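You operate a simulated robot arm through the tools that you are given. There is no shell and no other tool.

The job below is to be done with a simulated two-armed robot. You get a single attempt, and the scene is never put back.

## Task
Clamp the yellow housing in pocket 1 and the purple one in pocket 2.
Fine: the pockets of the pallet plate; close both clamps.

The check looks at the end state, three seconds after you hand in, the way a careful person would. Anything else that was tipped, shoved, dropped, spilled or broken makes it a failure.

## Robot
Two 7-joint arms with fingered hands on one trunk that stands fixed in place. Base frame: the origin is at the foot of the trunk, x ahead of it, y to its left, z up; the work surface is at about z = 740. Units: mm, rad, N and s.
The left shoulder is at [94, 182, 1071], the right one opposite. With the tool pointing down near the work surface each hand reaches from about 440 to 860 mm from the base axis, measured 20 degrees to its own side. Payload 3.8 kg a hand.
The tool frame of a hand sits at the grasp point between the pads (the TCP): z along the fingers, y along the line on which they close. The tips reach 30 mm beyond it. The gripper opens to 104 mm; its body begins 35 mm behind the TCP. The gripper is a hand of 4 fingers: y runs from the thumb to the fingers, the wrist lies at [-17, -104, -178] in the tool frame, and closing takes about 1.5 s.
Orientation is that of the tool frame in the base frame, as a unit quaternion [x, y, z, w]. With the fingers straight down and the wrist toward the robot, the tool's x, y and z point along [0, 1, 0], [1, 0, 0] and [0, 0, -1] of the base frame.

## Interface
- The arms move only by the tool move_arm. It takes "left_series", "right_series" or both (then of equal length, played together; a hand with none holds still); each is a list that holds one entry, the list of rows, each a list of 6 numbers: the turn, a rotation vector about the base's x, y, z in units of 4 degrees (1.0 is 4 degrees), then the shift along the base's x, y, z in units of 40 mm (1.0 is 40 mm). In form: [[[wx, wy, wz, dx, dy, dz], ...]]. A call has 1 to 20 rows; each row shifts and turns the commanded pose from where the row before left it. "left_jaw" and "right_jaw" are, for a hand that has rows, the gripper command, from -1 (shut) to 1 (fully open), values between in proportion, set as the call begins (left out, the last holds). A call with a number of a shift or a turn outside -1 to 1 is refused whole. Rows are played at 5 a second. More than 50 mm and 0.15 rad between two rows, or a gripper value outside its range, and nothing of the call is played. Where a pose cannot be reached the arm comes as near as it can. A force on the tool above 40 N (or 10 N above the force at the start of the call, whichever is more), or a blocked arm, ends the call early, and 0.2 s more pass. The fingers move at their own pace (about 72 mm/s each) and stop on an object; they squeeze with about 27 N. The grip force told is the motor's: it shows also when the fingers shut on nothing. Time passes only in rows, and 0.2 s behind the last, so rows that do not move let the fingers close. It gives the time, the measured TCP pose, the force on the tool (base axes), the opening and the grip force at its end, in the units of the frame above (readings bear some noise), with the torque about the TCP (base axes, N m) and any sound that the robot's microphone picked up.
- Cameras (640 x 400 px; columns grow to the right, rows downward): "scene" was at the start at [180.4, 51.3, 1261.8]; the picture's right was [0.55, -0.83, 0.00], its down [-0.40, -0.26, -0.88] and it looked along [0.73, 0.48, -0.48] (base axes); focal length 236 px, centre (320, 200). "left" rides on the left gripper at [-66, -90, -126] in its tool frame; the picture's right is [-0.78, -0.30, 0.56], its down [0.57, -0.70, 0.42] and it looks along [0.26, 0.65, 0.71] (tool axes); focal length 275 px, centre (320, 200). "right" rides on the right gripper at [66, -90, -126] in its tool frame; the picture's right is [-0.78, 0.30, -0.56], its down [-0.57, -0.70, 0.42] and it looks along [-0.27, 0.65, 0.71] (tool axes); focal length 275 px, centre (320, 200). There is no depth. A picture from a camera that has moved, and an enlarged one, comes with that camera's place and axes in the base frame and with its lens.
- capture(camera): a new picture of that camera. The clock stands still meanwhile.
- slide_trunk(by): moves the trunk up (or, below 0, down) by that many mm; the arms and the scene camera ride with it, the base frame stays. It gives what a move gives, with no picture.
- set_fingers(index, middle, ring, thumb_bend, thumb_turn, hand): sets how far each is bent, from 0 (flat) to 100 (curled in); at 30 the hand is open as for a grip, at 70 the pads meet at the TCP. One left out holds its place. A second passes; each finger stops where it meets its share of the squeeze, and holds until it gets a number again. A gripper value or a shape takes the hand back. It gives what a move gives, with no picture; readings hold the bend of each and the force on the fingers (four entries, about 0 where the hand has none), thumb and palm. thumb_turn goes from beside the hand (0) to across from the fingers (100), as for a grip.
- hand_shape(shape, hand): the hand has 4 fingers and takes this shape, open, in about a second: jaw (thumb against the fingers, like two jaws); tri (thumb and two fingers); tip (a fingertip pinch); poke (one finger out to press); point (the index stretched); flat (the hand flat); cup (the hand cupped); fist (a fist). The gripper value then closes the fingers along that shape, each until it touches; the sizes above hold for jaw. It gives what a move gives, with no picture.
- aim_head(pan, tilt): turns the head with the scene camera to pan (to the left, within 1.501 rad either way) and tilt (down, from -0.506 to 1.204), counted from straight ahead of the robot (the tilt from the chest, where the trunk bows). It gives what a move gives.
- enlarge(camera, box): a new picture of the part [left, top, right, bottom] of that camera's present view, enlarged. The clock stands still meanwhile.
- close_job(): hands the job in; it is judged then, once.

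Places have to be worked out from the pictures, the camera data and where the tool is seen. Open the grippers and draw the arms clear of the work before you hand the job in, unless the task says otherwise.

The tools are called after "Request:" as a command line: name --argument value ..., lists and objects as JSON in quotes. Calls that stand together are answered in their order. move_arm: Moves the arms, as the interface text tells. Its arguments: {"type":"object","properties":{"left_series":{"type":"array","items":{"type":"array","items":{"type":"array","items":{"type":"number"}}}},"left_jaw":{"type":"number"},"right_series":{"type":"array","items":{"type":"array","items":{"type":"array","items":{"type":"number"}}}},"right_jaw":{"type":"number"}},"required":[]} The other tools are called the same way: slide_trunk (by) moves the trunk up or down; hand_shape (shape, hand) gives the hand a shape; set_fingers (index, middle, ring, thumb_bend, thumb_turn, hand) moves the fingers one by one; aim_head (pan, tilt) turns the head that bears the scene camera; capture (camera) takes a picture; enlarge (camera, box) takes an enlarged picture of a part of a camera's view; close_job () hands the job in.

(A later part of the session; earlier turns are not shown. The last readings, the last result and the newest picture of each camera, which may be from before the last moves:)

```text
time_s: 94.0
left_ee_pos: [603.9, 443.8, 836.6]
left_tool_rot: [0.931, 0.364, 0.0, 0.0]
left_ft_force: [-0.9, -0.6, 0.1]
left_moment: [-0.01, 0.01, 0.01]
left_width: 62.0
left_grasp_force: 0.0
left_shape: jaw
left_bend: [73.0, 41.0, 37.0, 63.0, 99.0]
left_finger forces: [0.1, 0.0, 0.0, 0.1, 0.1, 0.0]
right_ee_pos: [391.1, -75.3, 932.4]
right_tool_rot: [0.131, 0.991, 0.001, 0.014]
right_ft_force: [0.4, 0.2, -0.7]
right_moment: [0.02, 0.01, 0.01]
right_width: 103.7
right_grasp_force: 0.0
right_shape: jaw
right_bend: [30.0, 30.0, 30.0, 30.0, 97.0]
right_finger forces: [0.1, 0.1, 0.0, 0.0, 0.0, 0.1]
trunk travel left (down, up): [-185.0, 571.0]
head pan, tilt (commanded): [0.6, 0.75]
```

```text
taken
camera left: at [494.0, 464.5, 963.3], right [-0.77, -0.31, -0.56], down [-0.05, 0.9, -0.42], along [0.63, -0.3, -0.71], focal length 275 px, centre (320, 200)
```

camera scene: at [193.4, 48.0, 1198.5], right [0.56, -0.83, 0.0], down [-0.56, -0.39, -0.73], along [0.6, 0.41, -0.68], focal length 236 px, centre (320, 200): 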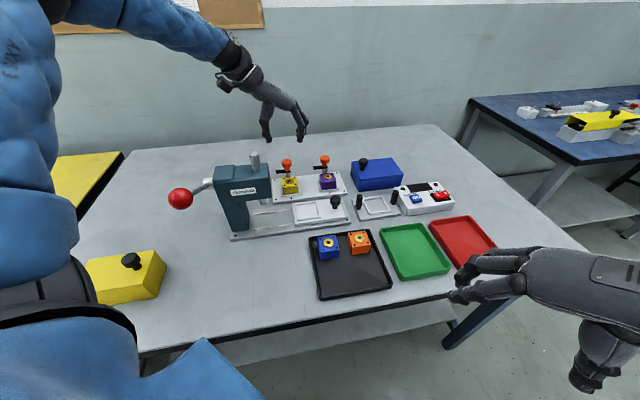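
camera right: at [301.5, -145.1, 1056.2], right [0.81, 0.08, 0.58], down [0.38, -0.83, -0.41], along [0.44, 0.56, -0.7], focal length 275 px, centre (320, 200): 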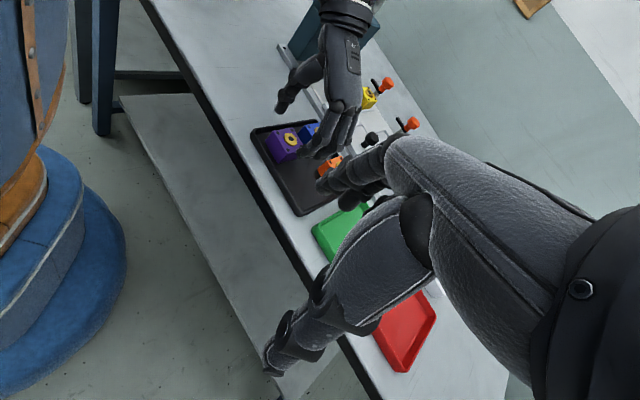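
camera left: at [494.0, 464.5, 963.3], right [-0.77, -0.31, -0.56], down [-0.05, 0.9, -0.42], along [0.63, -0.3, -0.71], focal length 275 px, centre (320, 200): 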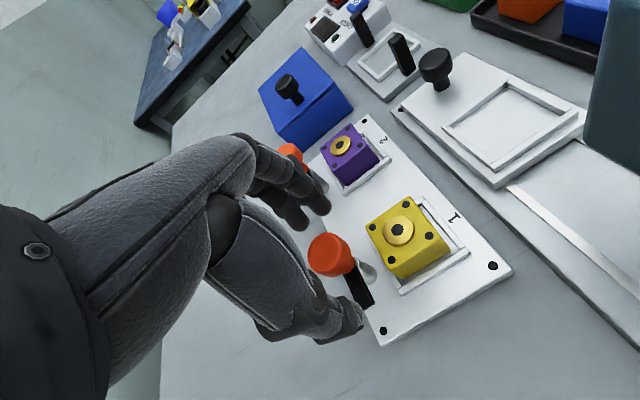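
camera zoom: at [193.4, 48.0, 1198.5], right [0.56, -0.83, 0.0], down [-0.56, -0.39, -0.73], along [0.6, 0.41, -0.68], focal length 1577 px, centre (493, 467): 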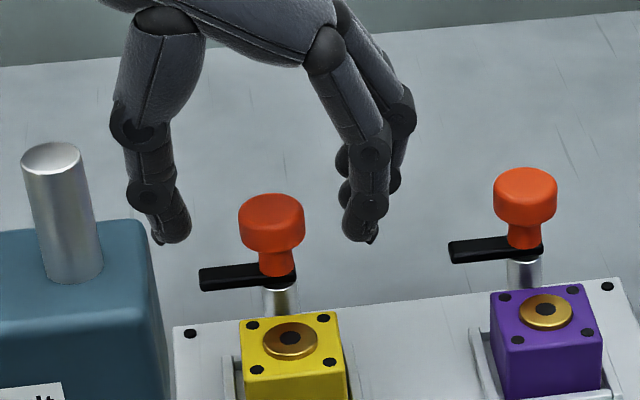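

Thumb and fingers are on both sides of the knob at the right height (tips about 4 mm below the knob's underside). I'll close on the knob.

Request:
move_arm --left_series '[[[0, 0, 0, 0, 0, 0], [0, 0, 0, 0, 0, 0], [0, 0, 0, 0, 0, 0], [0, 0, 0, 0, 0, 0], [0, 0, 0, 0, 0, 0], [0, 0, 0, 0, 0, 0], [0, 0, 0, 0, 0, 0], [0, 0, 0, 0, 0, 0], [0, 0, 0, 0, 0, 0]]]' --left_jaw -1

Request:
enlarge --camera "scene" --box '[264, 130, 324, 190]'

Request:
enlarge --camera "left" --box '[240, 160, 480, 360]'

```text
time_s: 96.0
left_ee_pos: [602.8, 443.9, 837.4]
left_tool_rot: [0.931, 0.364, 0.0, -0.001]
left_ft_force: [-3.6, 2.1, -2.5]
left_moment: [0.01, 0.05, -0.01]
left_width: 19.9
left_grasp_force: 27.1
left_shape: jaw
left_bend: [73.0, 60.0, 64.0, 74.0, 100.0]
left_finger forces: [13.8, 7.5, 0.0, 0.1, 24.2, 0.0]
right_ee_pos: [390.2, -75.0, 933.7]
right_tool_rot: [0.131, 0.991, 0.002, 0.013]
right_ft_force: [0.3, -0.7, 0.5]
right_moment: [0.03, -0.02, 0.03]
right_width: 103.8
right_grasp_force: 0.1
right_shape: jaw
right_bend: [30.0, 30.0, 30.0, 30.0, 97.0]
right_finger forces: [0.1, 0.0, 0.0, 0.0, 0.0, 0.0]
trunk travel left (down, up): [-185.0, 571.0]
head pan, tilt (commanded): [0.6, 0.75]
```

```text
6.67 times, centred on (294, 160) of scene
camera zoom: at [193.2, 48.3, 1198.5], right [0.56, -0.83, 0.0], down [-0.56, -0.39, -0.73], along [0.6, 0.41, -0.68], focal length 1577 px, centre (493, 467)
```

zoom: 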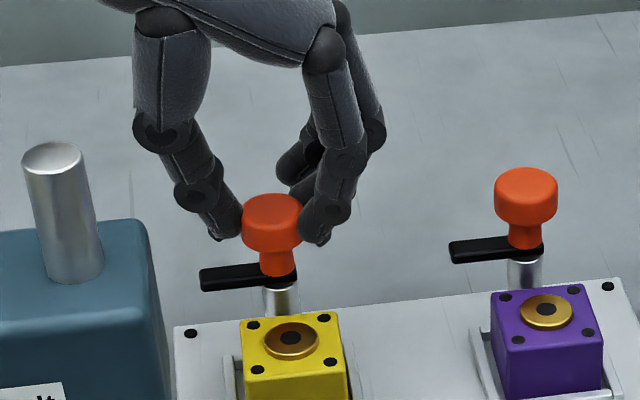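

```text
2.00 times, centred on (360, 260) of left
camera zoom: at [493.7, 464.9, 963.2], right [-0.77, -0.31, -0.56], down [-0.06, 0.9, -0.42], along [0.63, -0.3, -0.72], focal length 551 px, centre (240, 80)
```

zoom: 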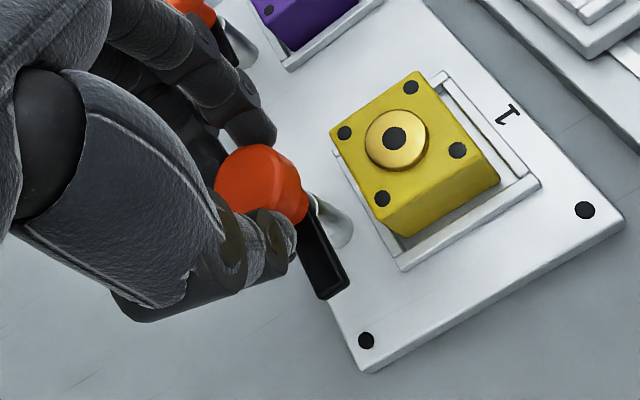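

The knob is held (index, middle and thumb) with little net force. I'll turn +20° about the vertical as a first try and see whether the arm follows.

Request:
move_arm --left_series '[[[0, 0, 1, 0, 0, 0], [0, 0, 1, 0, 0, 0], [0, 0, 1, 0, 0, 0], [0, 0, 1, 0, 0, 0], [0, 0, 1, 0, 0, 0], [0, 0, 0, 0, 0, 0]]]'

Request:
enlarge --camera "scene" --box '[264, 130, 324, 190]'

```text
time_s: 97.4
left_ee_pos: [603.2, 444.9, 837.3]
left_tool_rot: [0.854, 0.521, 0.0, -0.001]
left_ft_force: [-3.6, -1.1, -6.0]
left_moment: [-0.07, 0.05, -0.01]
left_width: 19.8
left_grasp_force: 27.0
left_shape: jaw
left_bend: [73.0, 60.0, 64.0, 74.0, 100.0]
left_finger forces: [14.9, 7.0, 0.0, 0.0, 23.2, 0.0]
right_ee_pos: [391.0, -76.1, 932.3]
right_tool_rot: [0.131, 0.991, 0.002, 0.014]
right_ft_force: [0.2, 0.4, 0.2]
right_moment: [-0.02, 0.01, -0.01]
right_width: 103.7
right_grasp_force: 0.1
right_shape: jaw
right_bend: [30.0, 30.0, 30.0, 30.0, 97.0]
right_finger forces: [0.0, 0.0, 0.1, 0.1, 0.1, 0.0]
trunk travel left (down, up): [-185.0, 571.0]
head pan, tilt (commanded): [0.6, 0.75]
```

```text
6.67 times, centred on (294, 160) of scene
camera zoom: at [193.6, 48.2, 1198.5], right [0.56, -0.83, 0.0], down [-0.56, -0.39, -0.73], along [0.6, 0.41, -0.68], focal length 1577 px, centre (493, 467)
```

zoom: 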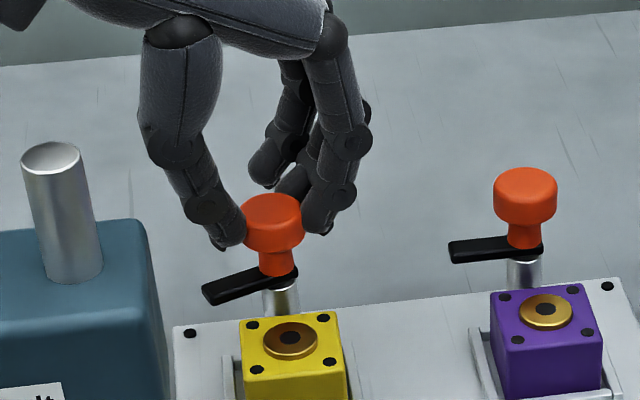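

The arm swings with the knob. The vertical force went from -2.5 to -6 N, so I'll continue another 20° and keep watching whether the knob pulls down.

Request:
move_arm --left_series '[[[0, 0, 1, 0, 0, 0], [0, 0, 1, 0, 0, 0], [0, 0, 1, 0, 0, 0], [0, 0, 1, 0, 0, 0], [0, 0, 1, 0, 0, 0], [0, 0, 0, 0, 0, 0]]]'

Request:
enlarge --camera "scene" --box '[264, 130, 324, 190]'

```text
time_s: 98.8
left_ee_pos: [603.0, 444.2, 837.5]
left_tool_rot: [0.751, 0.661, -0.001, -0.001]
left_ft_force: [-8.9, -5.0, -6.1]
left_moment: [-0.12, 0.19, -0.04]
left_width: 19.6
left_grasp_force: 27.7
left_shape: jaw
left_bend: [73.0, 61.0, 64.0, 74.0, 100.0]
left_finger forces: [14.1, 5.4, 0.0, 0.1, 26.2, 0.0]
right_ee_pos: [390.0, -75.2, 933.4]
right_tool_rot: [0.131, 0.991, 0.002, 0.013]
right_ft_force: [-0.2, -0.7, 0.0]
right_moment: [0.0, 0.0, -0.02]
right_width: 103.5
right_grasp_force: 0.0
right_shape: jaw
right_bend: [30.0, 30.0, 30.0, 30.0, 97.0]
right_finger forces: [0.0, 0.0, 0.0, 0.0, 0.1, 0.0]
trunk travel left (down, up): [-185.0, 571.0]
head pan, tilt (commanded): [0.6, 0.75]
```

```text
6.67 times, centred on (294, 160) of scene
camera zoom: at [193.1, 47.8, 1198.6], right [0.56, -0.83, 0.0], down [-0.56, -0.39, -0.73], along [0.6, 0.41, -0.68], focal length 1577 px, centre (493, 467)
```

zoom: 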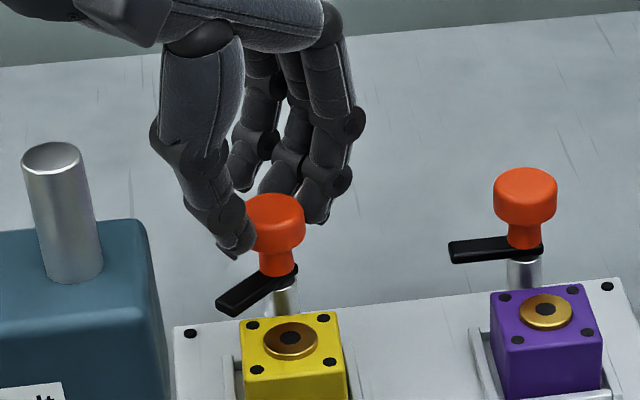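

The arm has turned about 40°. The side force (-9, -5) N says the grip centre should drift slightly toward -x/-y, so I'll continue 20° with a small compensating shift.

Request:
move_arm --left_series '[[[0, 0, 1, -0.007, -0.009, 0], [0, 0, 1, -0.007, -0.009, 0], [0, 0, 1, -0.007, -0.009, 0], [0, 0, 1, -0.007, -0.009, 0], [0, 0, 1, -0.007, -0.009, 0], [0, 0, 0, 0, 0, 0]]]'

Request:
enlarge --camera "scene" --box '[264, 130, 324, 190]'

```text
time_s: 100.2
left_ee_pos: [597.8, 473.6, 830.9]
left_tool_rot: [0.654, 0.757, -0.006, -0.001]
left_ft_force: [0.8, -0.2, -0.2]
left_moment: [-0.01, -0.02, 0.0]
left_width: 15.0
left_grasp_force: 27.1
left_shape: jaw
left_bend: [74.0, 73.0, 64.0, 83.0, 100.0]
left_finger forces: [0.0, 0.1, 0.0, 0.1, 0.1, 0.1]
left hand out of reach, approached as far as the arm can: row 3, 4, 5
right_ee_pos: [390.7, -74.9, 933.5]
right_tool_rot: [0.131, 0.991, 0.001, 0.014]
right_ft_force: [-0.8, 0.0, -0.3]
right_moment: [-0.03, 0.01, -0.03]
right_width: 103.5
right_grasp_force: 0.0
right_shape: jaw
right_bend: [30.0, 30.0, 30.0, 30.0, 97.0]
right_finger forces: [0.0, 0.1, 0.1, 0.0, 0.0, 0.1]
trunk travel left (down, up): [-185.0, 571.0]
head pan, tilt (commanded): [0.6, 0.75]
```

```text
6.67 times, centred on (294, 160) of scene
camera zoom: at [193.3, 48.0, 1198.6], right [0.57, -0.82, 0.0], down [-0.56, -0.39, -0.73], along [0.6, 0.41, -0.68], focal length 1577 px, centre (493, 467)
```

zoom: 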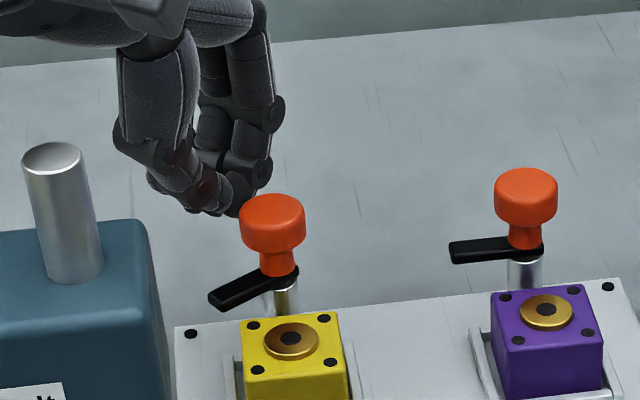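

The wrist reached its yaw limit (~+8°) and the hand slipped off the knob sideways; nothing was disturbed and the clamp arm stays partly turned. I'll rise clear, turn the hand back to about -60° yaw, and ratchet the knob with a fresh grip.

Request:
move_arm --left_series '[[[0, 0, 0, 0, 0, 0.7], [0, 0, 0, 0, 0, 0.8], [0, 0, -1, 0, 0, 0.5], [0, 0, -1, 0, 0, 0], [0, 0, -1, 0, 0, 0], [0, 0, -1, 0, 0, 0], [0, 0, -1, 0, 0, 0], [0, 0, -1, 0, 0, 0], [0, 0, -1, 0, 0, 0], [0, 0, -1, 0, 0, 0], [0, 0, -1, 0, 0, 0], [0, 0, -1, 0, 0, 0], [0, 0, -1, 0, 0, 0], [0, 0, -1, 0, 0, 0], [0, 0, -1, 0, 0, 0], [0, 0, -1, 0, 0, 0], [0, 0, -1, 0, 0, 0], [0, 0, -1, 0, 0, 0], [0, 0, -1, 0, 0, 0], [0, 0, 0, 0, 0, 0]]]'

Request:
enlarge --camera "scene" --box '[254, 110, 334, 200]'

Request:
capture --camera "scene"

```text
time_s: 104.4
left_ee_pos: [596.9, 488.2, 909.7]
left_tool_rot: [0.964, 0.265, 0.001, -0.007]
left_ft_force: [-0.4, 0.3, -0.2]
left_moment: [-0.01, -0.02, 0.03]
left_width: 15.4
left_grasp_force: 27.0
left_shape: jaw
left_bend: [74.0, 73.0, 64.0, 83.0, 100.0]
left_finger forces: [0.0, 0.1, 0.0, 0.0, 0.0, 0.1]
left hand out of reach, approached as far as the arm can: row 1, 2
right_ee_pos: [391.2, -74.9, 931.9]
right_tool_rot: [0.131, 0.991, 0.002, 0.013]
right_ft_force: [1.3, -0.5, 0.5]
right_moment: [-0.01, -0.02, 0.0]
right_width: 103.8
right_grasp_force: 0.0
right_shape: jaw
right_bend: [30.0, 30.0, 30.0, 30.0, 97.0]
right_finger forces: [0.0, 0.0, 0.0, 0.1, 0.0, 0.0]
trunk travel left (down, up): [-185.0, 571.0]
head pan, tilt (commanded): [0.6, 0.75]
```

```text
4.44 times, centred on (294, 155) of scene
camera zoom: at [193.4, 48.0, 1198.6], right [0.56, -0.83, 0.0], down [-0.56, -0.39, -0.73], along [0.6, 0.41, -0.68], focal length 1051 px, centre (436, 400)
```

zoom: 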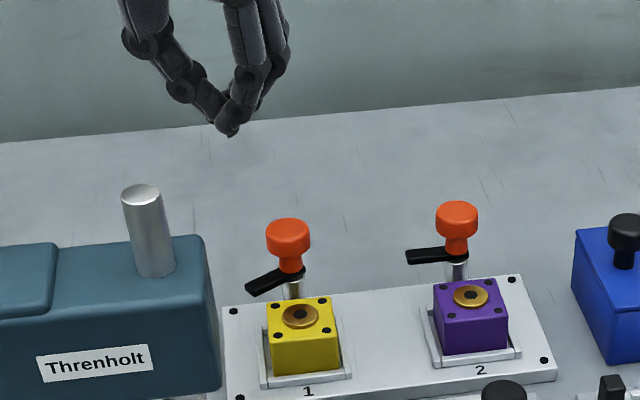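

```text
taken
camera scene: at [193.4, 48.0, 1198.6], right [0.56, -0.83, 0.0], down [-0.56, -0.39, -0.73], along [0.6, 0.41, -0.68], focal length 236 px, centre (320, 200)
```

scene: 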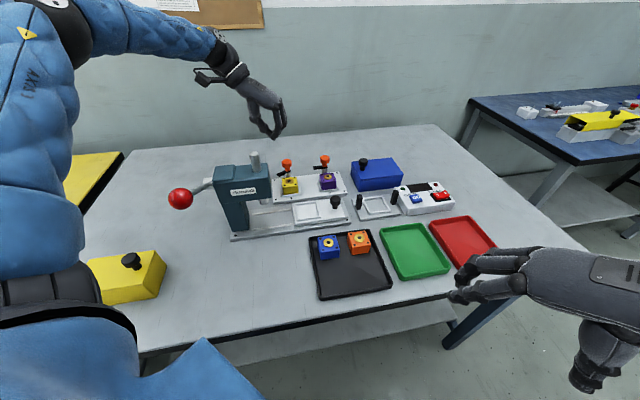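

The clamp arm is now about 33° turned (needs ~57° more). I'll open the hand, set yaw to about -65°, and come down around knob 1 again.

Request:
move_arm --left_series '[[[0, 0, -0.75, 0.09, -0.56, 0], [0, 0, -0.75, 0.09, -0.56, 0], [0, 0, 0, 0, 0, 0], [0, 0, 0, 0, 0, -0.5], [0, 0, 0, 0, 0, -0.5], [0, 0, 0, 0, 0, 0]]]' --left_jaw 0.2

Request:
enlarge --camera "scene" --box '[264, 120, 324, 190]'

Request:
enlarge --camera "left" --box '[240, 160, 480, 360]'

```text
time_s: 105.8
left_ee_pos: [604.7, 441.9, 867.3]
left_tool_rot: [0.977, 0.213, 0.001, -0.006]
left_ft_force: [0.2, 0.1, 0.4]
left_moment: [0.05, 0.02, 0.02]
left_width: 62.0
left_grasp_force: 0.1
left_shape: jaw
left_bend: [73.0, 41.0, 37.0, 64.0, 99.0]
left_finger forces: [0.0, 0.1, 0.0, 0.1, 0.0, 0.0]
right_ee_pos: [390.2, -75.9, 933.2]
right_tool_rot: [0.132, 0.991, 0.002, 0.013]
right_ft_force: [0.5, 0.9, -0.6]
right_moment: [0.01, 0.02, 0.02]
right_width: 103.7
right_grasp_force: 0.0
right_shape: jaw
right_bend: [30.0, 30.0, 30.0, 30.0, 97.0]
right_finger forces: [0.0, 0.0, 0.0, 0.0, 0.1, 0.1]
trunk travel left (down, up): [-185.0, 571.0]
head pan, tilt (commanded): [0.6, 0.75]
```

```text
5.71 times, centred on (294, 155) of scene
camera zoom: at [193.3, 47.9, 1198.6], right [0.56, -0.83, 0.0], down [-0.56, -0.39, -0.73], along [0.6, 0.41, -0.68], focal length 1352 px, centre (469, 457)
```

zoom: 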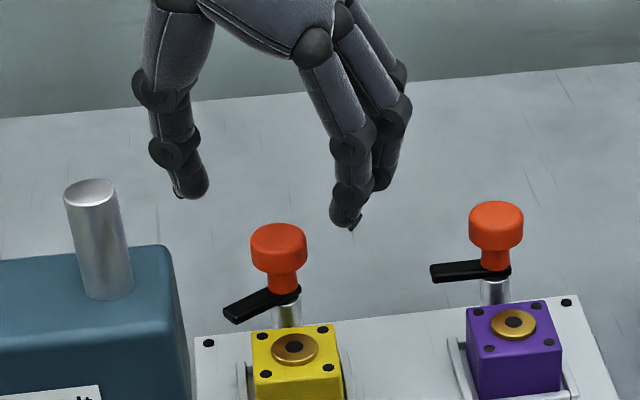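

```text
2.00 times, centred on (360, 260) of left
camera zoom: at [506.2, 493.7, 994.6], right [-0.83, -0.05, -0.56], down [0.23, 0.88, -0.41], along [0.51, -0.47, -0.72], focal length 551 px, centre (240, 80)
```

zoom: 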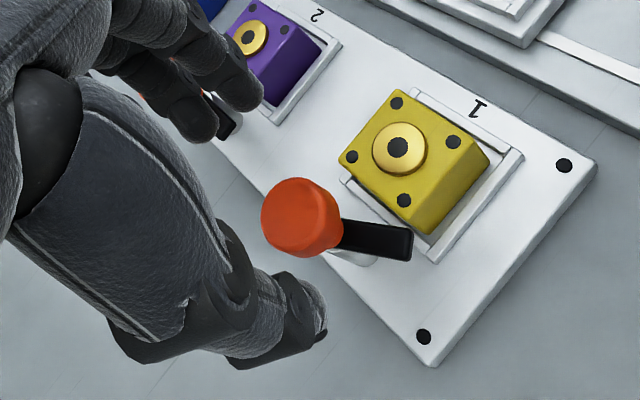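

The hand is at yaw -65° over the knob; descending 30 mm and closing.

Request:
move_arm --left_series '[[[0, 0, 0, -0.02, 0.035, -0.4], [0, 0, 0, 0, 0, -0.36], [0, 0, 0, 0, 0, 0], [0, 0, 0, 0, 0, 0]]]'

Request:
move_arm --left_series '[[[0, 0, 0, 0, 0, 0], [0, 0, 0, 0, 0, 0], [0, 0, 0, 0, 0, 0], [0, 0, 0, 0, 0, 0], [0, 0, 0, 0, 0, 0], [0, 0, 0, 0, 0, 0], [0, 0, 0, 0, 0, 0], [0, 0, 0, 0, 0, 0], [0, 0, 0, 0, 0, 0]]]' --left_jaw -1

Request:
enlarge --camera "scene" --box '[264, 130, 324, 190]'

```text
time_s: 106.8
left_ee_pos: [603.7, 444.4, 837.5]
left_tool_rot: [0.977, 0.214, 0.0, -0.006]
left_ft_force: [-0.4, 0.2, 0.2]
left_moment: [-0.03, 0.01, -0.02]
left_width: 62.0
left_grasp_force: 0.1
left_shape: jaw
left_bend: [73.0, 41.0, 37.0, 64.0, 99.0]
left_finger forces: [0.0, 0.0, 0.1, 0.1, 0.0, 0.1]
right_ee_pos: [391.0, -75.2, 933.1]
right_tool_rot: [0.131, 0.991, 0.002, 0.014]
right_ft_force: [0.6, -0.1, 0.6]
right_moment: [0.0, -0.02, 0.02]
right_width: 103.8
right_grasp_force: 0.0
right_shape: jaw
right_bend: [30.0, 30.0, 30.0, 30.0, 97.0]
right_finger forces: [0.1, 0.1, 0.0, 0.0, 0.0, 0.1]
trunk travel left (down, up): [-185.0, 571.0]
head pan, tilt (commanded): [0.6, 0.75]
```

```text
time_s: 108.8
left_ee_pos: [602.5, 444.8, 838.5]
left_tool_rot: [0.977, 0.214, -0.001, -0.006]
left_ft_force: [-4.4, 2.8, -2.0]
left_moment: [0.05, 0.08, -0.04]
left_width: 20.4
left_grasp_force: 27.4
left_shape: jaw
left_bend: [73.0, 58.0, 63.0, 74.0, 100.0]
left_finger forces: [13.6, 7.9, 0.0, 0.0, 24.3, 0.1]
right_ee_pos: [390.4, -75.6, 932.4]
right_tool_rot: [0.131, 0.991, 0.002, 0.014]
right_ft_force: [-1.2, -0.2, 0.2]
right_moment: [0.0, -0.03, -0.01]
right_width: 103.7
right_grasp_force: 0.0
right_shape: jaw
right_bend: [30.0, 30.0, 30.0, 30.0, 97.0]
right_finger forces: [0.1, 0.1, 0.0, 0.0, 0.0, 0.0]
trunk travel left (down, up): [-185.0, 571.0]
head pan, tilt (commanded): [0.6, 0.75]
```

```text
6.67 times, centred on (294, 160) of scene
camera zoom: at [193.2, 48.4, 1198.6], right [0.56, -0.83, 0.0], down [-0.56, -0.39, -0.73], along [0.6, 0.41, -0.68], focal length 1577 px, centre (493, 467)
```

zoom: 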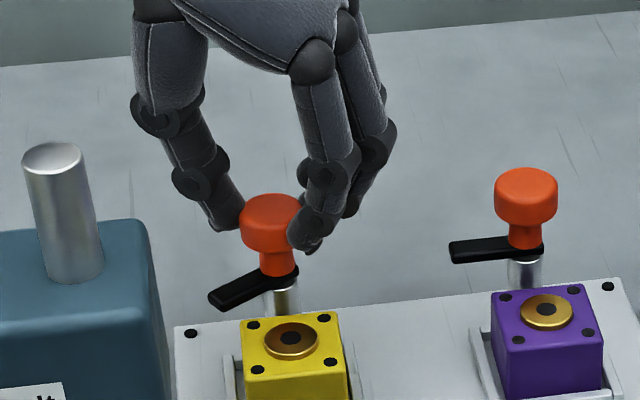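

Gripped again at the knob. Turning +24° in this grip.

Request:
move_arm --left_series '[[[0, 0, 1, -0.003, -0.005, 0], [0, 0, 1, -0.003, -0.005, 0], [0, 0, 1, -0.003, -0.005, 0], [0, 0, 1, -0.003, -0.005, 0], [0, 0, 1, -0.003, -0.005, 0], [0, 0, 1, -0.003, -0.005, 0], [0, 0, 0, 0, 0, 0]]]'

Request:
enlarge --camera "scene" --box '[264, 130, 324, 190]'

```text
time_s: 110.4
left_ee_pos: [602.8, 443.3, 838.1]
left_tool_rot: [0.911, 0.413, -0.001, -0.006]
left_ft_force: [-5.0, 0.0, -1.4]
left_moment: [-0.04, 0.09, -0.02]
left_width: 20.4
left_grasp_force: 26.6
left_shape: jaw
left_bend: [73.0, 58.0, 63.0, 74.0, 100.0]
left_finger forces: [14.9, 8.2, 0.1, 0.0, 24.4, 0.0]
right_ee_pos: [390.3, -75.5, 933.6]
right_tool_rot: [0.131, 0.991, 0.002, 0.013]
right_ft_force: [-0.2, 0.2, 0.2]
right_moment: [0.0, 0.01, -0.02]
right_width: 103.7
right_grasp_force: 0.1
right_shape: jaw
right_bend: [30.0, 30.0, 30.0, 30.0, 97.0]
right_finger forces: [0.0, 0.1, 0.0, 0.0, 0.0, 0.0]
trunk travel left (down, up): [-185.0, 571.0]
head pan, tilt (commanded): [0.6, 0.75]
```

```text
6.67 times, centred on (294, 160) of scene
camera zoom: at [193.1, 48.0, 1198.6], right [0.56, -0.83, 0.0], down [-0.56, -0.39, -0.73], along [0.6, 0.41, -0.68], focal length 1577 px, centre (493, 467)
```

zoom: 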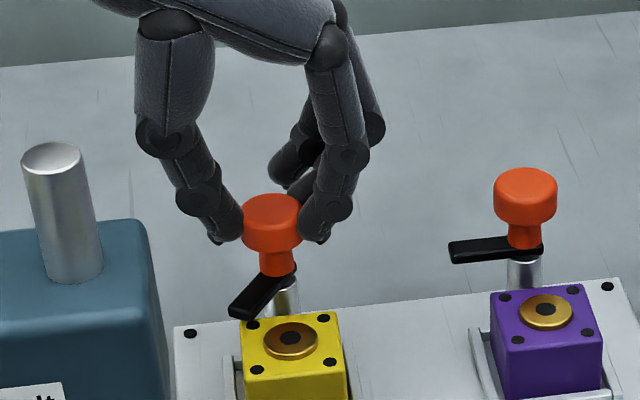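

The arm continues to swing over the housing (about 57°). Turning a further 20°.

Request:
move_arm --left_series '[[[0, 0, 1, -0.005, -0.005, 0], [0, 0, 1, -0.005, -0.005, 0], [0, 0, 1, -0.005, -0.005, 0], [0, 0, 1, -0.005, -0.005, 0], [0, 0, 1, -0.005, -0.005, 0], [0, 0, 0, 0, 0, 0]]]'

Request:
enlarge --camera "scene" --box '[264, 130, 324, 190]'

```text
time_s: 111.8
left_ee_pos: [601.1, 443.0, 838.2]
left_tool_rot: [0.825, 0.565, -0.002, -0.007]
left_ft_force: [-3.1, -0.9, -2.5]
left_moment: [-0.05, 0.01, -0.02]
left_width: 20.3
left_grasp_force: 27.2
left_shape: jaw
left_bend: [73.0, 58.0, 63.0, 74.0, 100.0]
left_finger forces: [14.4, 9.6, 0.0, 0.0, 23.7, 0.1]
right_ee_pos: [390.5, -75.4, 933.4]
right_tool_rot: [0.131, 0.991, 0.002, 0.013]
right_ft_force: [-0.6, -0.1, 0.2]
right_moment: [-0.02, -0.01, -0.04]
right_width: 103.8
right_grasp_force: 0.0
right_shape: jaw
right_bend: [30.0, 30.0, 30.0, 30.0, 97.0]
right_finger forces: [0.0, 0.0, 0.0, 0.0, 0.0, 0.1]
trunk travel left (down, up): [-185.0, 571.0]
head pan, tilt (commanded): [0.6, 0.75]
```

```text
6.67 times, centred on (294, 160) of scene
camera zoom: at [193.4, 48.1, 1198.5], right [0.56, -0.83, 0.0], down [-0.56, -0.39, -0.73], along [0.6, 0.41, -0.68], focal length 1577 px, centre (493, 467)
```

zoom: 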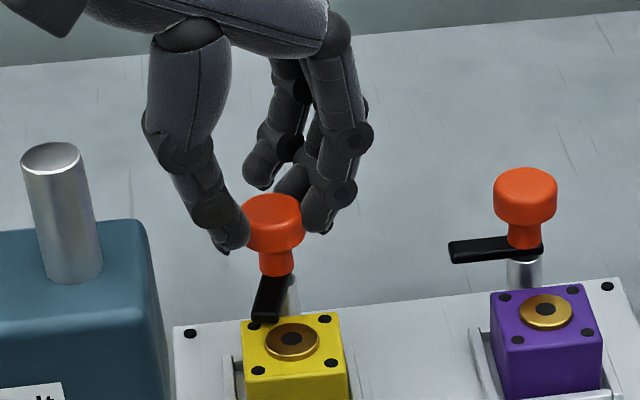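

About 77° now, with small forces. Turning 16° more toward fully over the housing.

Request:
move_arm --left_series '[[[0, 0, 1, -0.005, -0.005, 0], [0, 0, 1, -0.005, -0.005, 0], [0, 0, 1, -0.005, -0.005, 0], [0, 0, 0.9, -0.005, -0.005, 0], [0, 0, 0, 0, 0, 0]]]'

Request:
enlarge --camera "scene" --box '[264, 130, 324, 190]'

Request:
enlarge --camera "left" --box '[240, 160, 480, 360]'

```text
time_s: 113.0
left_ee_pos: [602.0, 441.5, 837.4]
left_tool_rot: [0.741, 0.671, -0.003, -0.005]
left_ft_force: [0.4, -0.6, -2.4]
left_moment: [0.01, -0.04, -0.06]
left_width: 20.0
left_grasp_force: 27.2
left_shape: jaw
left_bend: [73.0, 58.0, 63.0, 74.0, 100.0]
left_finger forces: [14.8, 10.7, 0.0, 0.0, 22.5, 0.1]
right_ee_pos: [390.0, -75.1, 932.2]
right_tool_rot: [0.132, 0.991, 0.001, 0.014]
right_ft_force: [-0.8, -0.3, -0.1]
right_moment: [0.02, 0.02, 0.01]
right_width: 103.6
right_grasp_force: 0.0
right_shape: jaw
right_bend: [30.0, 30.0, 30.0, 30.0, 97.0]
right_finger forces: [0.0, 0.1, 0.0, 0.0, 0.1, 0.0]
trunk travel left (down, up): [-185.0, 571.0]
head pan, tilt (commanded): [0.6, 0.75]
```

```text
6.67 times, centred on (294, 160) of scene
camera zoom: at [193.6, 48.1, 1198.5], right [0.56, -0.83, 0.0], down [-0.56, -0.39, -0.73], along [0.6, 0.41, -0.68], focal length 1577 px, centre (493, 467)
```

zoom: 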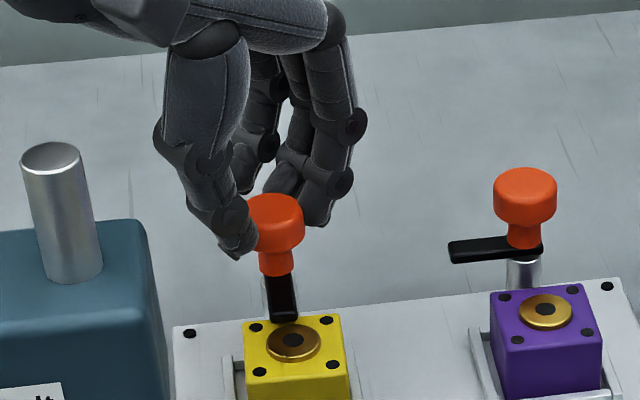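

```text
2.00 times, centred on (360, 260) of left
camera zoom: at [506.7, 383.5, 964.9], right [-0.38, -0.74, -0.56], down [-0.65, 0.64, -0.41], along [0.66, 0.2, -0.72], focal length 551 px, centre (240, 80)
```

zoom: 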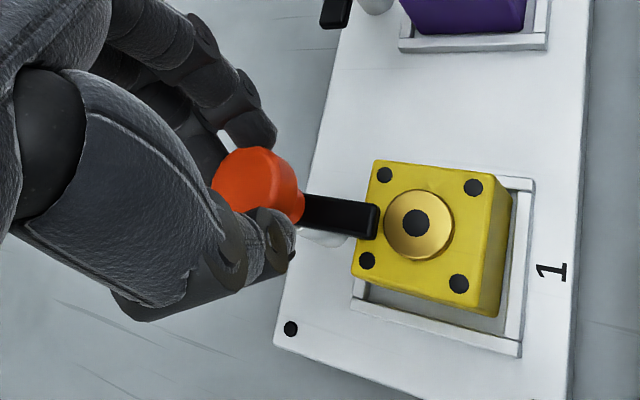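

The clamp arm now points straight at the disc, about 91° turned, lying over yellow's top. I'll open the hand gently and rise to inspect.

Request:
move_arm --left_series '[[[0, 0, 0, 0, 0, 0], [0, 0, 0, 0, 0, 0], [0, 0, 0, 0, 0, 0], [0, 0, 0, 0, 0, 0], [0, 0, 0, 0, 0, 0.4], [0, 0, 0, 0, 0, 0.8], [0, 0, 0, 0, 0, 0.8], [0, 0, 0, 0, 0, 0]]]' --left_jaw 0.2

Request:
enlarge --camera "scene" --box '[270, 145, 310, 190]'

Request:
enlarge --camera "left" --box '[300, 180, 500, 340]'

```text
time_s: 114.8
left_ee_pos: [599.5, 439.9, 916.6]
left_tool_rot: [0.741, 0.671, -0.003, -0.006]
left_ft_force: [-0.8, -0.5, -1.0]
left_moment: [0.01, -0.01, 0.01]
left_width: 61.6
left_grasp_force: 0.1
left_shape: jaw
left_bend: [73.0, 41.0, 37.0, 63.0, 99.0]
left_finger forces: [0.0, 0.0, 0.0, 0.0, 0.1, 0.0]
right_ee_pos: [388.7, -74.6, 932.0]
right_tool_rot: [0.131, 0.991, 0.003, 0.014]
right_ft_force: [0.1, 0.7, 0.5]
right_moment: [0.0, -0.01, -0.02]
right_width: 103.8
right_grasp_force: 0.1
right_shape: jaw
right_bend: [30.0, 30.0, 30.0, 30.0, 97.0]
right_finger forces: [0.0, 0.1, 0.0, 0.0, 0.1, 0.0]
trunk travel left (down, up): [-185.0, 571.0]
head pan, tilt (commanded): [0.6, 0.75]
```

```text
8.89 times, centred on (290, 168) of scene
camera zoom: at [193.6, 48.0, 1198.5], right [0.56, -0.83, 0.0], down [-0.56, -0.39, -0.73], along [0.6, 0.41, -0.68], focal length 2103 px, centre (587, 489)
```

zoom: 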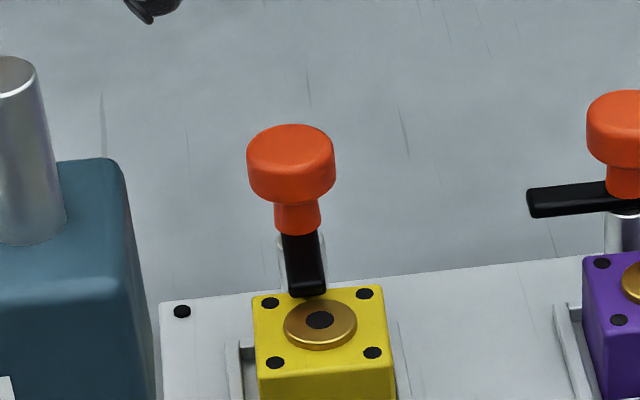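

```text
2.50 times, centred on (400, 260) of left
camera zoom: at [505.4, 381.8, 1044.2], right [-0.38, -0.74, -0.56], down [-0.65, 0.64, -0.41], along [0.66, 0.2, -0.72], focal length 688 px, centre (120, 50)
```

zoom: 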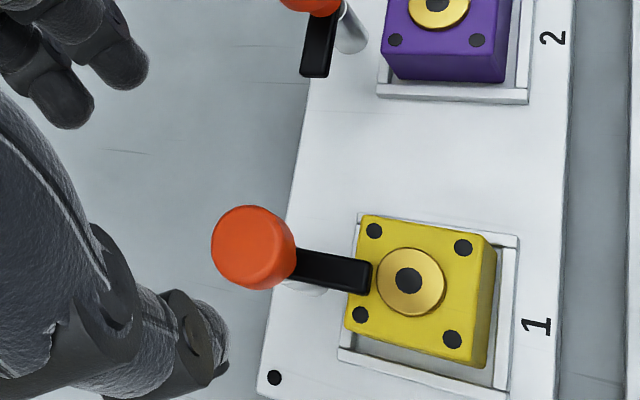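

Clamp 1's arm lies over yellow at about 90° and stays put. Now clamp 2: I'll carry the open hand to above knob 2 at about (681.8, 365.4) and turn it back to -66° yaw.

Request:
move_arm --left_series '[[[0, 0, -1, 0.686, -0.62, 0], [0, 0, -1, 0.686, -0.62, 0], [0, 0, -1, 0.686, -0.62, 0], [0, 0, -1, 0, 0, 0], [0, 0, -1, 0, 0, 0], [0, 0, -1, 0, 0, 0], [0, 0, -1, 0, 0, 0], [0, 0, -1, 0, 0, 0], [0, 0, -1, 0, 0, 0], [0, 0, -1, 0, 0, 0], [0, 0, -1, 0, 0, 0], [0, 0, -1, 0, 0, 0], [0, 0, -1, 0, 0, 0], [0, 0, -1, 0, 0, 0], [0, 0, -1, 0, 0, 0], [0, 0, 0, 0, 0, -0.5], [0, 0, 0, 0, 0, -0.7], [0, 0, 0, 0, 0, 0]]]'

Request:
enlarge --camera "scene" --box '[290, 110, 360, 190]'

Request:
enlarge --camera "left" --box '[240, 160, 480, 360]'

```text
time_s: 118.6
left_ee_pos: [682.3, 366.7, 869.0]
left_tool_rot: [0.978, 0.21, 0.001, -0.006]
left_ft_force: [0.4, 0.2, -0.3]
left_moment: [0.0, 0.01, 0.0]
left_width: 62.1
left_grasp_force: 0.0
left_shape: jaw
left_bend: [73.0, 41.0, 37.0, 63.0, 99.0]
left_finger forces: [0.0, 0.0, 0.0, 0.0, 0.0, 0.1]
right_ee_pos: [389.9, -76.0, 931.5]
right_tool_rot: [0.131, 0.991, 0.002, 0.014]
right_ft_force: [0.2, 0.4, -0.3]
right_moment: [-0.01, -0.02, 0.01]
right_width: 103.8
right_grasp_force: 0.1
right_shape: jaw
right_bend: [30.0, 30.0, 30.0, 30.0, 97.0]
right_finger forces: [0.1, 0.0, 0.0, 0.0, 0.0, 0.0]
trunk travel left (down, up): [-185.0, 571.0]
head pan, tilt (commanded): [0.6, 0.75]
```

```text
5.00 times, centred on (325, 150) of scene
camera zoom: at [193.3, 47.9, 1198.6], right [0.56, -0.83, 0.0], down [-0.56, -0.39, -0.73], along [0.6, 0.41, -0.68], focal length 1183 px, centre (295, 450)
```

zoom: 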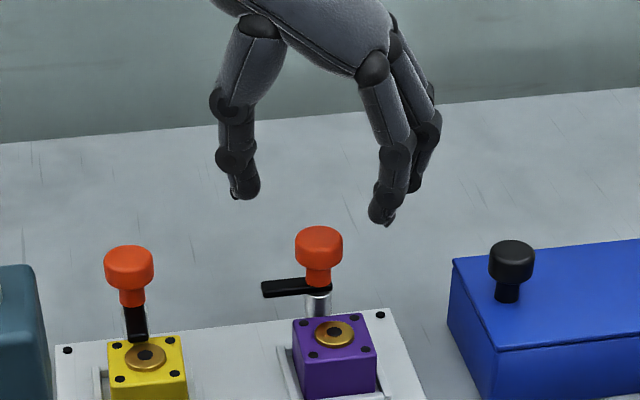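

```text
2.00 times, centred on (360, 260) of left
camera zoom: at [585.3, 419.5, 996.2], right [-0.83, -0.04, -0.56], down [0.23, 0.88, -0.41], along [0.51, -0.47, -0.72], focal length 551 px, centre (240, 80)
```

zoom: 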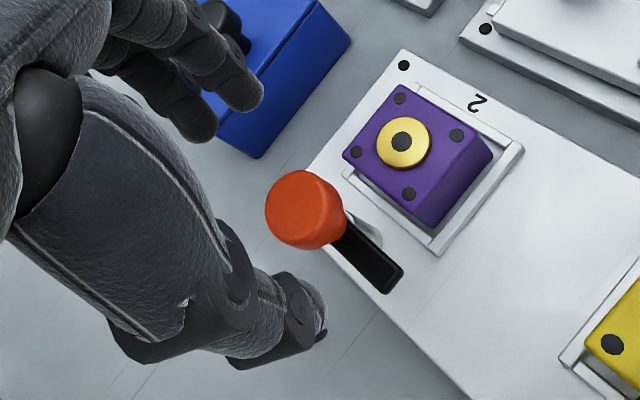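

Knob 2 is centred in the hand's opening within ~2 mm. I'll shift (-1.5, -0.5) mm, descend 31 mm and close on the knob.

Request:
move_arm --left_series '[[[0, 0, 0, -0.037, -0.0125, -0.4], [0, 0, 0, 0, 0, -0.38], [0, 0, 0, 0, 0, 0], [0, 0, 0, 0, 0, 0]]]'

Request:
enlarge --camera "scene" --box '[300, 125, 360, 190]'

```text
time_s: 119.6
left_ee_pos: [681.1, 366.0, 838.7]
left_tool_rot: [0.978, 0.211, 0.001, -0.006]
left_ft_force: [0.9, -0.4, -0.7]
left_moment: [-0.02, -0.01, -0.02]
left_width: 62.1
left_grasp_force: 0.1
left_shape: jaw
left_bend: [73.0, 41.0, 37.0, 63.0, 99.0]
left_finger forces: [0.0, 0.1, 0.1, 0.1, 0.0, 0.0]
right_ee_pos: [390.7, -73.8, 932.7]
right_tool_rot: [0.131, 0.991, 0.002, 0.014]
right_ft_force: [0.1, -0.4, -0.1]
right_moment: [-0.02, -0.04, 0.0]
right_width: 103.6
right_grasp_force: 0.2
right_shape: jaw
right_bend: [30.0, 30.0, 30.0, 30.0, 97.0]
right_finger forces: [0.0, 0.0, 0.0, 0.0, 0.0, 0.0]
trunk travel left (down, up): [-185.0, 571.0]
head pan, tilt (commanded): [0.6, 0.75]
```

```text
6.15 times, centred on (330, 158) of scene
camera zoom: at [193.5, 48.0, 1198.5], right [0.56, -0.83, 0.0], down [-0.56, -0.39, -0.73], along [0.6, 0.41, -0.68], focal length 1456 px, centre (258, 462)
```

zoom: 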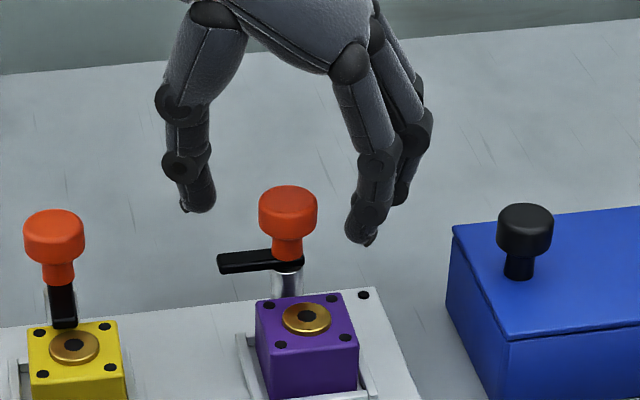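

The knob sits between thumb and fingers at the right height. Closing on knob 2.

Request:
move_arm --left_series '[[[0, 0, 0, 0, 0, 0], [0, 0, 0, 0, 0, 0], [0, 0, 0, 0, 0, 0], [0, 0, 0, 0, 0, 0], [0, 0, 0, 0, 0, 0], [0, 0, 0, 0, 0, 0], [0, 0, 0, 0, 0, 0], [0, 0, 0, 0, 0, 0], [0, 0, 0, 0, 0, 0]]]' --left_jaw -1

Request:
enlarge --camera "scene" --box '[300, 125, 360, 190]'

```text
time_s: 121.6
left_ee_pos: [681.1, 367.3, 838.1]
left_tool_rot: [0.978, 0.21, 0.0, -0.006]
left_ft_force: [-2.0, 2.3, -1.6]
left_moment: [0.01, 0.05, 0.02]
left_width: 20.0
left_grasp_force: 26.8
left_shape: jaw
left_bend: [73.0, 58.0, 63.0, 74.0, 100.0]
left_finger forces: [13.8, 7.5, 0.0, 0.0, 23.8, 0.0]
right_ee_pos: [389.9, -73.7, 933.3]
right_tool_rot: [0.132, 0.991, 0.002, 0.013]
right_ft_force: [0.3, 0.1, 0.9]
right_moment: [0.01, -0.03, -0.01]
right_width: 103.8
right_grasp_force: 0.0
right_shape: jaw
right_bend: [30.0, 30.0, 30.0, 30.0, 97.0]
right_finger forces: [0.1, 0.1, 0.0, 0.1, 0.0, 0.0]
trunk travel left (down, up): [-185.0, 571.0]
head pan, tilt (commanded): [0.6, 0.75]
```

```text
6.15 times, centred on (330, 158) of scene
camera zoom: at [193.4, 48.3, 1198.5], right [0.56, -0.83, 0.0], down [-0.56, -0.39, -0.73], along [0.6, 0.41, -0.68], focal length 1456 px, centre (258, 462)
```

zoom: 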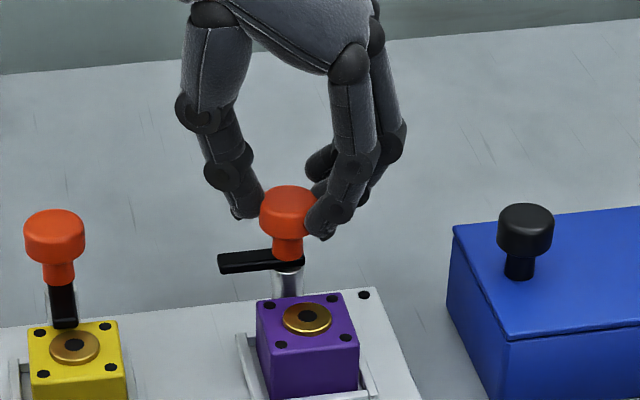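

Knob 2 is gripped like knob 1. Turning +28°.

Request:
move_arm --left_series '[[[0, 0, 1, -0.003, -0.005, 0], [0, 0, 1, -0.003, -0.005, 0], [0, 0, 1, -0.003, -0.005, 0], [0, 0, 1, -0.003, -0.005, 0], [0, 0, 1, -0.003, -0.005, 0], [0, 0, 1, -0.003, -0.005, 0], [0, 0, 1, -0.003, -0.005, 0], [0, 0, 0, 0, 0, 0]]]'

Request:
enlarge --camera "scene" --box '[300, 125, 360, 190]'

```text
time_s: 123.4
left_ee_pos: [681.1, 364.6, 838.8]
left_tool_rot: [0.897, 0.442, -0.003, -0.007]
left_ft_force: [-8.3, 1.3, -4.6]
left_moment: [-0.01, 0.18, -0.02]
left_width: 19.7
left_grasp_force: 26.6
left_shape: jaw
left_bend: [73.0, 58.0, 63.0, 74.0, 100.0]
left_finger forces: [13.6, 6.7, 0.1, 0.0, 27.1, 0.0]
right_ee_pos: [390.5, -73.2, 933.5]
right_tool_rot: [0.131, 0.991, 0.002, 0.013]
right_ft_force: [0.2, 0.6, -0.2]
right_moment: [0.06, 0.0, -0.01]
right_width: 103.7
right_grasp_force: 0.0
right_shape: jaw
right_bend: [30.0, 30.0, 30.0, 30.0, 97.0]
right_finger forces: [0.0, 0.0, 0.0, 0.0, 0.0, 0.1]
trunk travel left (down, up): [-185.0, 571.0]
head pan, tilt (commanded): [0.6, 0.75]
```

```text
6.15 times, centred on (330, 158) of scene
camera zoom: at [193.1, 48.4, 1198.5], right [0.56, -0.83, 0.0], down [-0.56, -0.39, -0.73], along [0.6, 0.41, -0.68], focal length 1456 px, centre (258, 462)
```

zoom: 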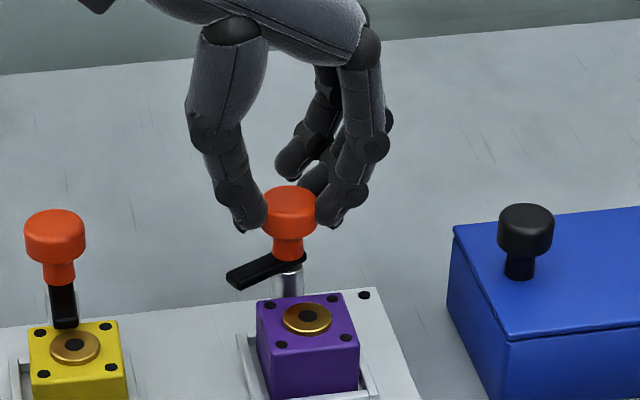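

Arm 2 follows (about 28°). The side force is about -8 N in x, so I add a bit more -x drift for the next 28°.

Request:
move_arm --left_series '[[[0, 0, 1, -0.01, -0.004, 0], [0, 0, 1, -0.01, -0.004, 0], [0, 0, 1, -0.008, -0.004, 0], [0, 0, 1, -0.006, -0.005, 0], [0, 0, 1, -0.005, -0.005, 0], [0, 0, 1, -0.005, -0.005, 0], [0, 0, 0, 0, 0, 0]]]'

Request:
enlarge --camera "scene" --box '[300, 125, 360, 190]'

```text
time_s: 125.0
left_ee_pos: [679.2, 364.8, 838.6]
left_tool_rot: [0.787, 0.617, -0.002, -0.006]
left_ft_force: [-1.9, -0.5, -7.3]
left_moment: [-0.03, 0.04, -0.05]
left_width: 19.7
left_grasp_force: 26.8
left_shape: jaw
left_bend: [73.0, 58.0, 63.0, 74.0, 100.0]
left_finger forces: [15.2, 8.7, 0.0, 0.0, 23.7, 0.0]
right_ee_pos: [390.6, -75.0, 932.2]
right_tool_rot: [0.131, 0.991, 0.001, 0.014]
right_ft_force: [-0.5, 0.0, 0.2]
right_moment: [0.02, 0.01, 0.0]
right_width: 103.7
right_grasp_force: 0.1
right_shape: jaw
right_bend: [30.0, 30.0, 30.0, 30.0, 97.0]
right_finger forces: [0.1, 0.1, 0.0, 0.0, 0.0, 0.1]
trunk travel left (down, up): [-185.0, 571.0]
head pan, tilt (commanded): [0.6, 0.75]
```

```text
6.15 times, centred on (330, 158) of scene
camera zoom: at [194.0, 48.2, 1198.4], right [0.56, -0.83, 0.0], down [-0.56, -0.39, -0.73], along [0.6, 0.41, -0.68], focal length 1456 px, centre (258, 462)
```

zoom: 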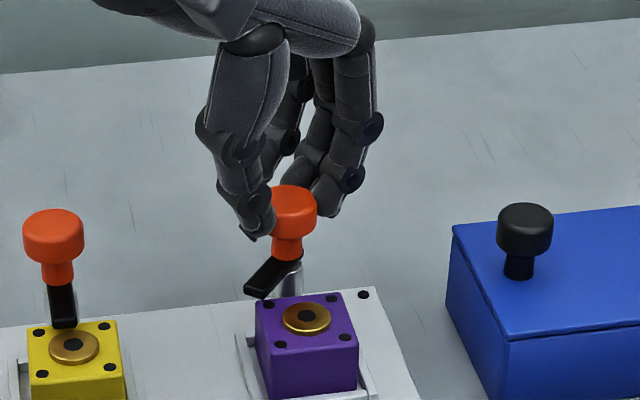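

About 52° now. Two more small turns in this grip, staying below the yaw limit.

Request:
move_arm --left_series '[[[0, 0, 1, -0.004, -0.005, 0], [0, 0, 1, -0.004, -0.005, 0], [0, 0, 0, 0, 0, 0]]]'

Request:
move_arm --left_series '[[[0, 0, 0, 0, 0, 0], [0, 0, 0, 0, 0, 0], [0, 0, 0, 0, 0, 0], [0, 0, 0, 0, 0, 0], [0, 0, 0, 0, 0, 0.3], [0, 0, 0, 0, 0, 0.6], [0, 0, 0, 0, 0, 0.3], [0, 0, 0, 0, 0, 0]]]' --left_jaw 0.2

Request:
enlarge --camera "scene" --box '[300, 125, 360, 190]'

```text
time_s: 125.8
left_ee_pos: [678.6, 397.5, 839.1]
left_tool_rot: [0.744, 0.668, -0.004, -0.002]
left_ft_force: [0.1, 0.9, -0.6]
left_moment: [0.0, 0.02, 0.03]
left_width: 15.2
left_grasp_force: 26.8
left_shape: jaw
left_bend: [74.0, 74.0, 63.0, 83.0, 100.0]
left_finger forces: [0.1, 0.0, 0.0, 0.0, 0.0, 0.0]
left hand out of reach, approached as far as the arm can: row 1, 2
right_ee_pos: [391.0, -74.8, 933.2]
right_tool_rot: [0.132, 0.991, 0.003, 0.013]
right_ft_force: [0.4, -0.1, -0.3]
right_moment: [0.04, -0.02, 0.02]
right_width: 103.6
right_grasp_force: 0.1
right_shape: jaw
right_bend: [30.0, 30.0, 30.0, 30.0, 97.0]
right_finger forces: [0.0, 0.1, 0.1, 0.1, 0.0, 0.1]
trunk travel left (down, up): [-185.0, 571.0]
head pan, tilt (commanded): [0.6, 0.75]
```

```text
time_s: 127.6
left_ee_pos: [679.0, 401.2, 886.1]
left_tool_rot: [0.743, 0.669, -0.006, -0.004]
left_ft_force: [-0.2, -0.1, -0.4]
left_moment: [0.03, 0.01, 0.03]
left_width: 62.0
left_grasp_force: 0.1
left_shape: jaw
left_bend: [73.0, 41.0, 37.0, 64.0, 99.0]
left_finger forces: [0.1, 0.0, 0.0, 0.0, 0.0, 0.0]
left hand out of reach, approached as far as the arm can: row 6
right_ee_pos: [390.7, -75.6, 933.2]
right_tool_rot: [0.131, 0.991, 0.002, 0.013]
right_ft_force: [0.0, -1.3, -0.5]
right_moment: [-0.04, 0.01, 0.01]
right_width: 103.7
right_grasp_force: 0.0
right_shape: jaw
right_bend: [30.0, 30.0, 30.0, 30.0, 97.0]
right_finger forces: [0.0, 0.0, 0.0, 0.0, 0.1, 0.0]
trunk travel left (down, up): [-185.0, 571.0]
head pan, tilt (commanded): [0.6, 0.75]
```

```text
6.15 times, centred on (330, 158) of scene
camera zoom: at [193.5, 48.0, 1198.5], right [0.56, -0.83, 0.0], down [-0.56, -0.39, -0.73], along [0.6, 0.41, -0.68], focal length 1456 px, centre (258, 462)
```

zoom: 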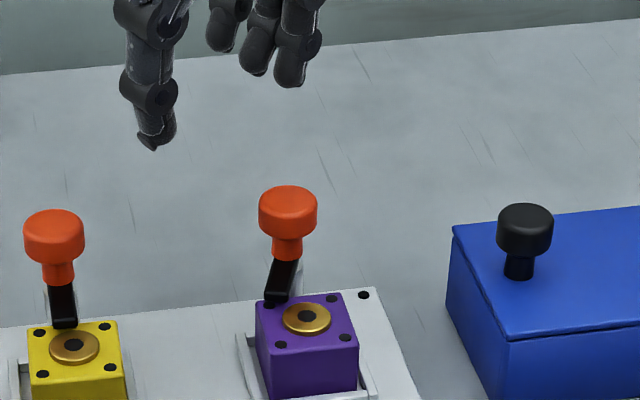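

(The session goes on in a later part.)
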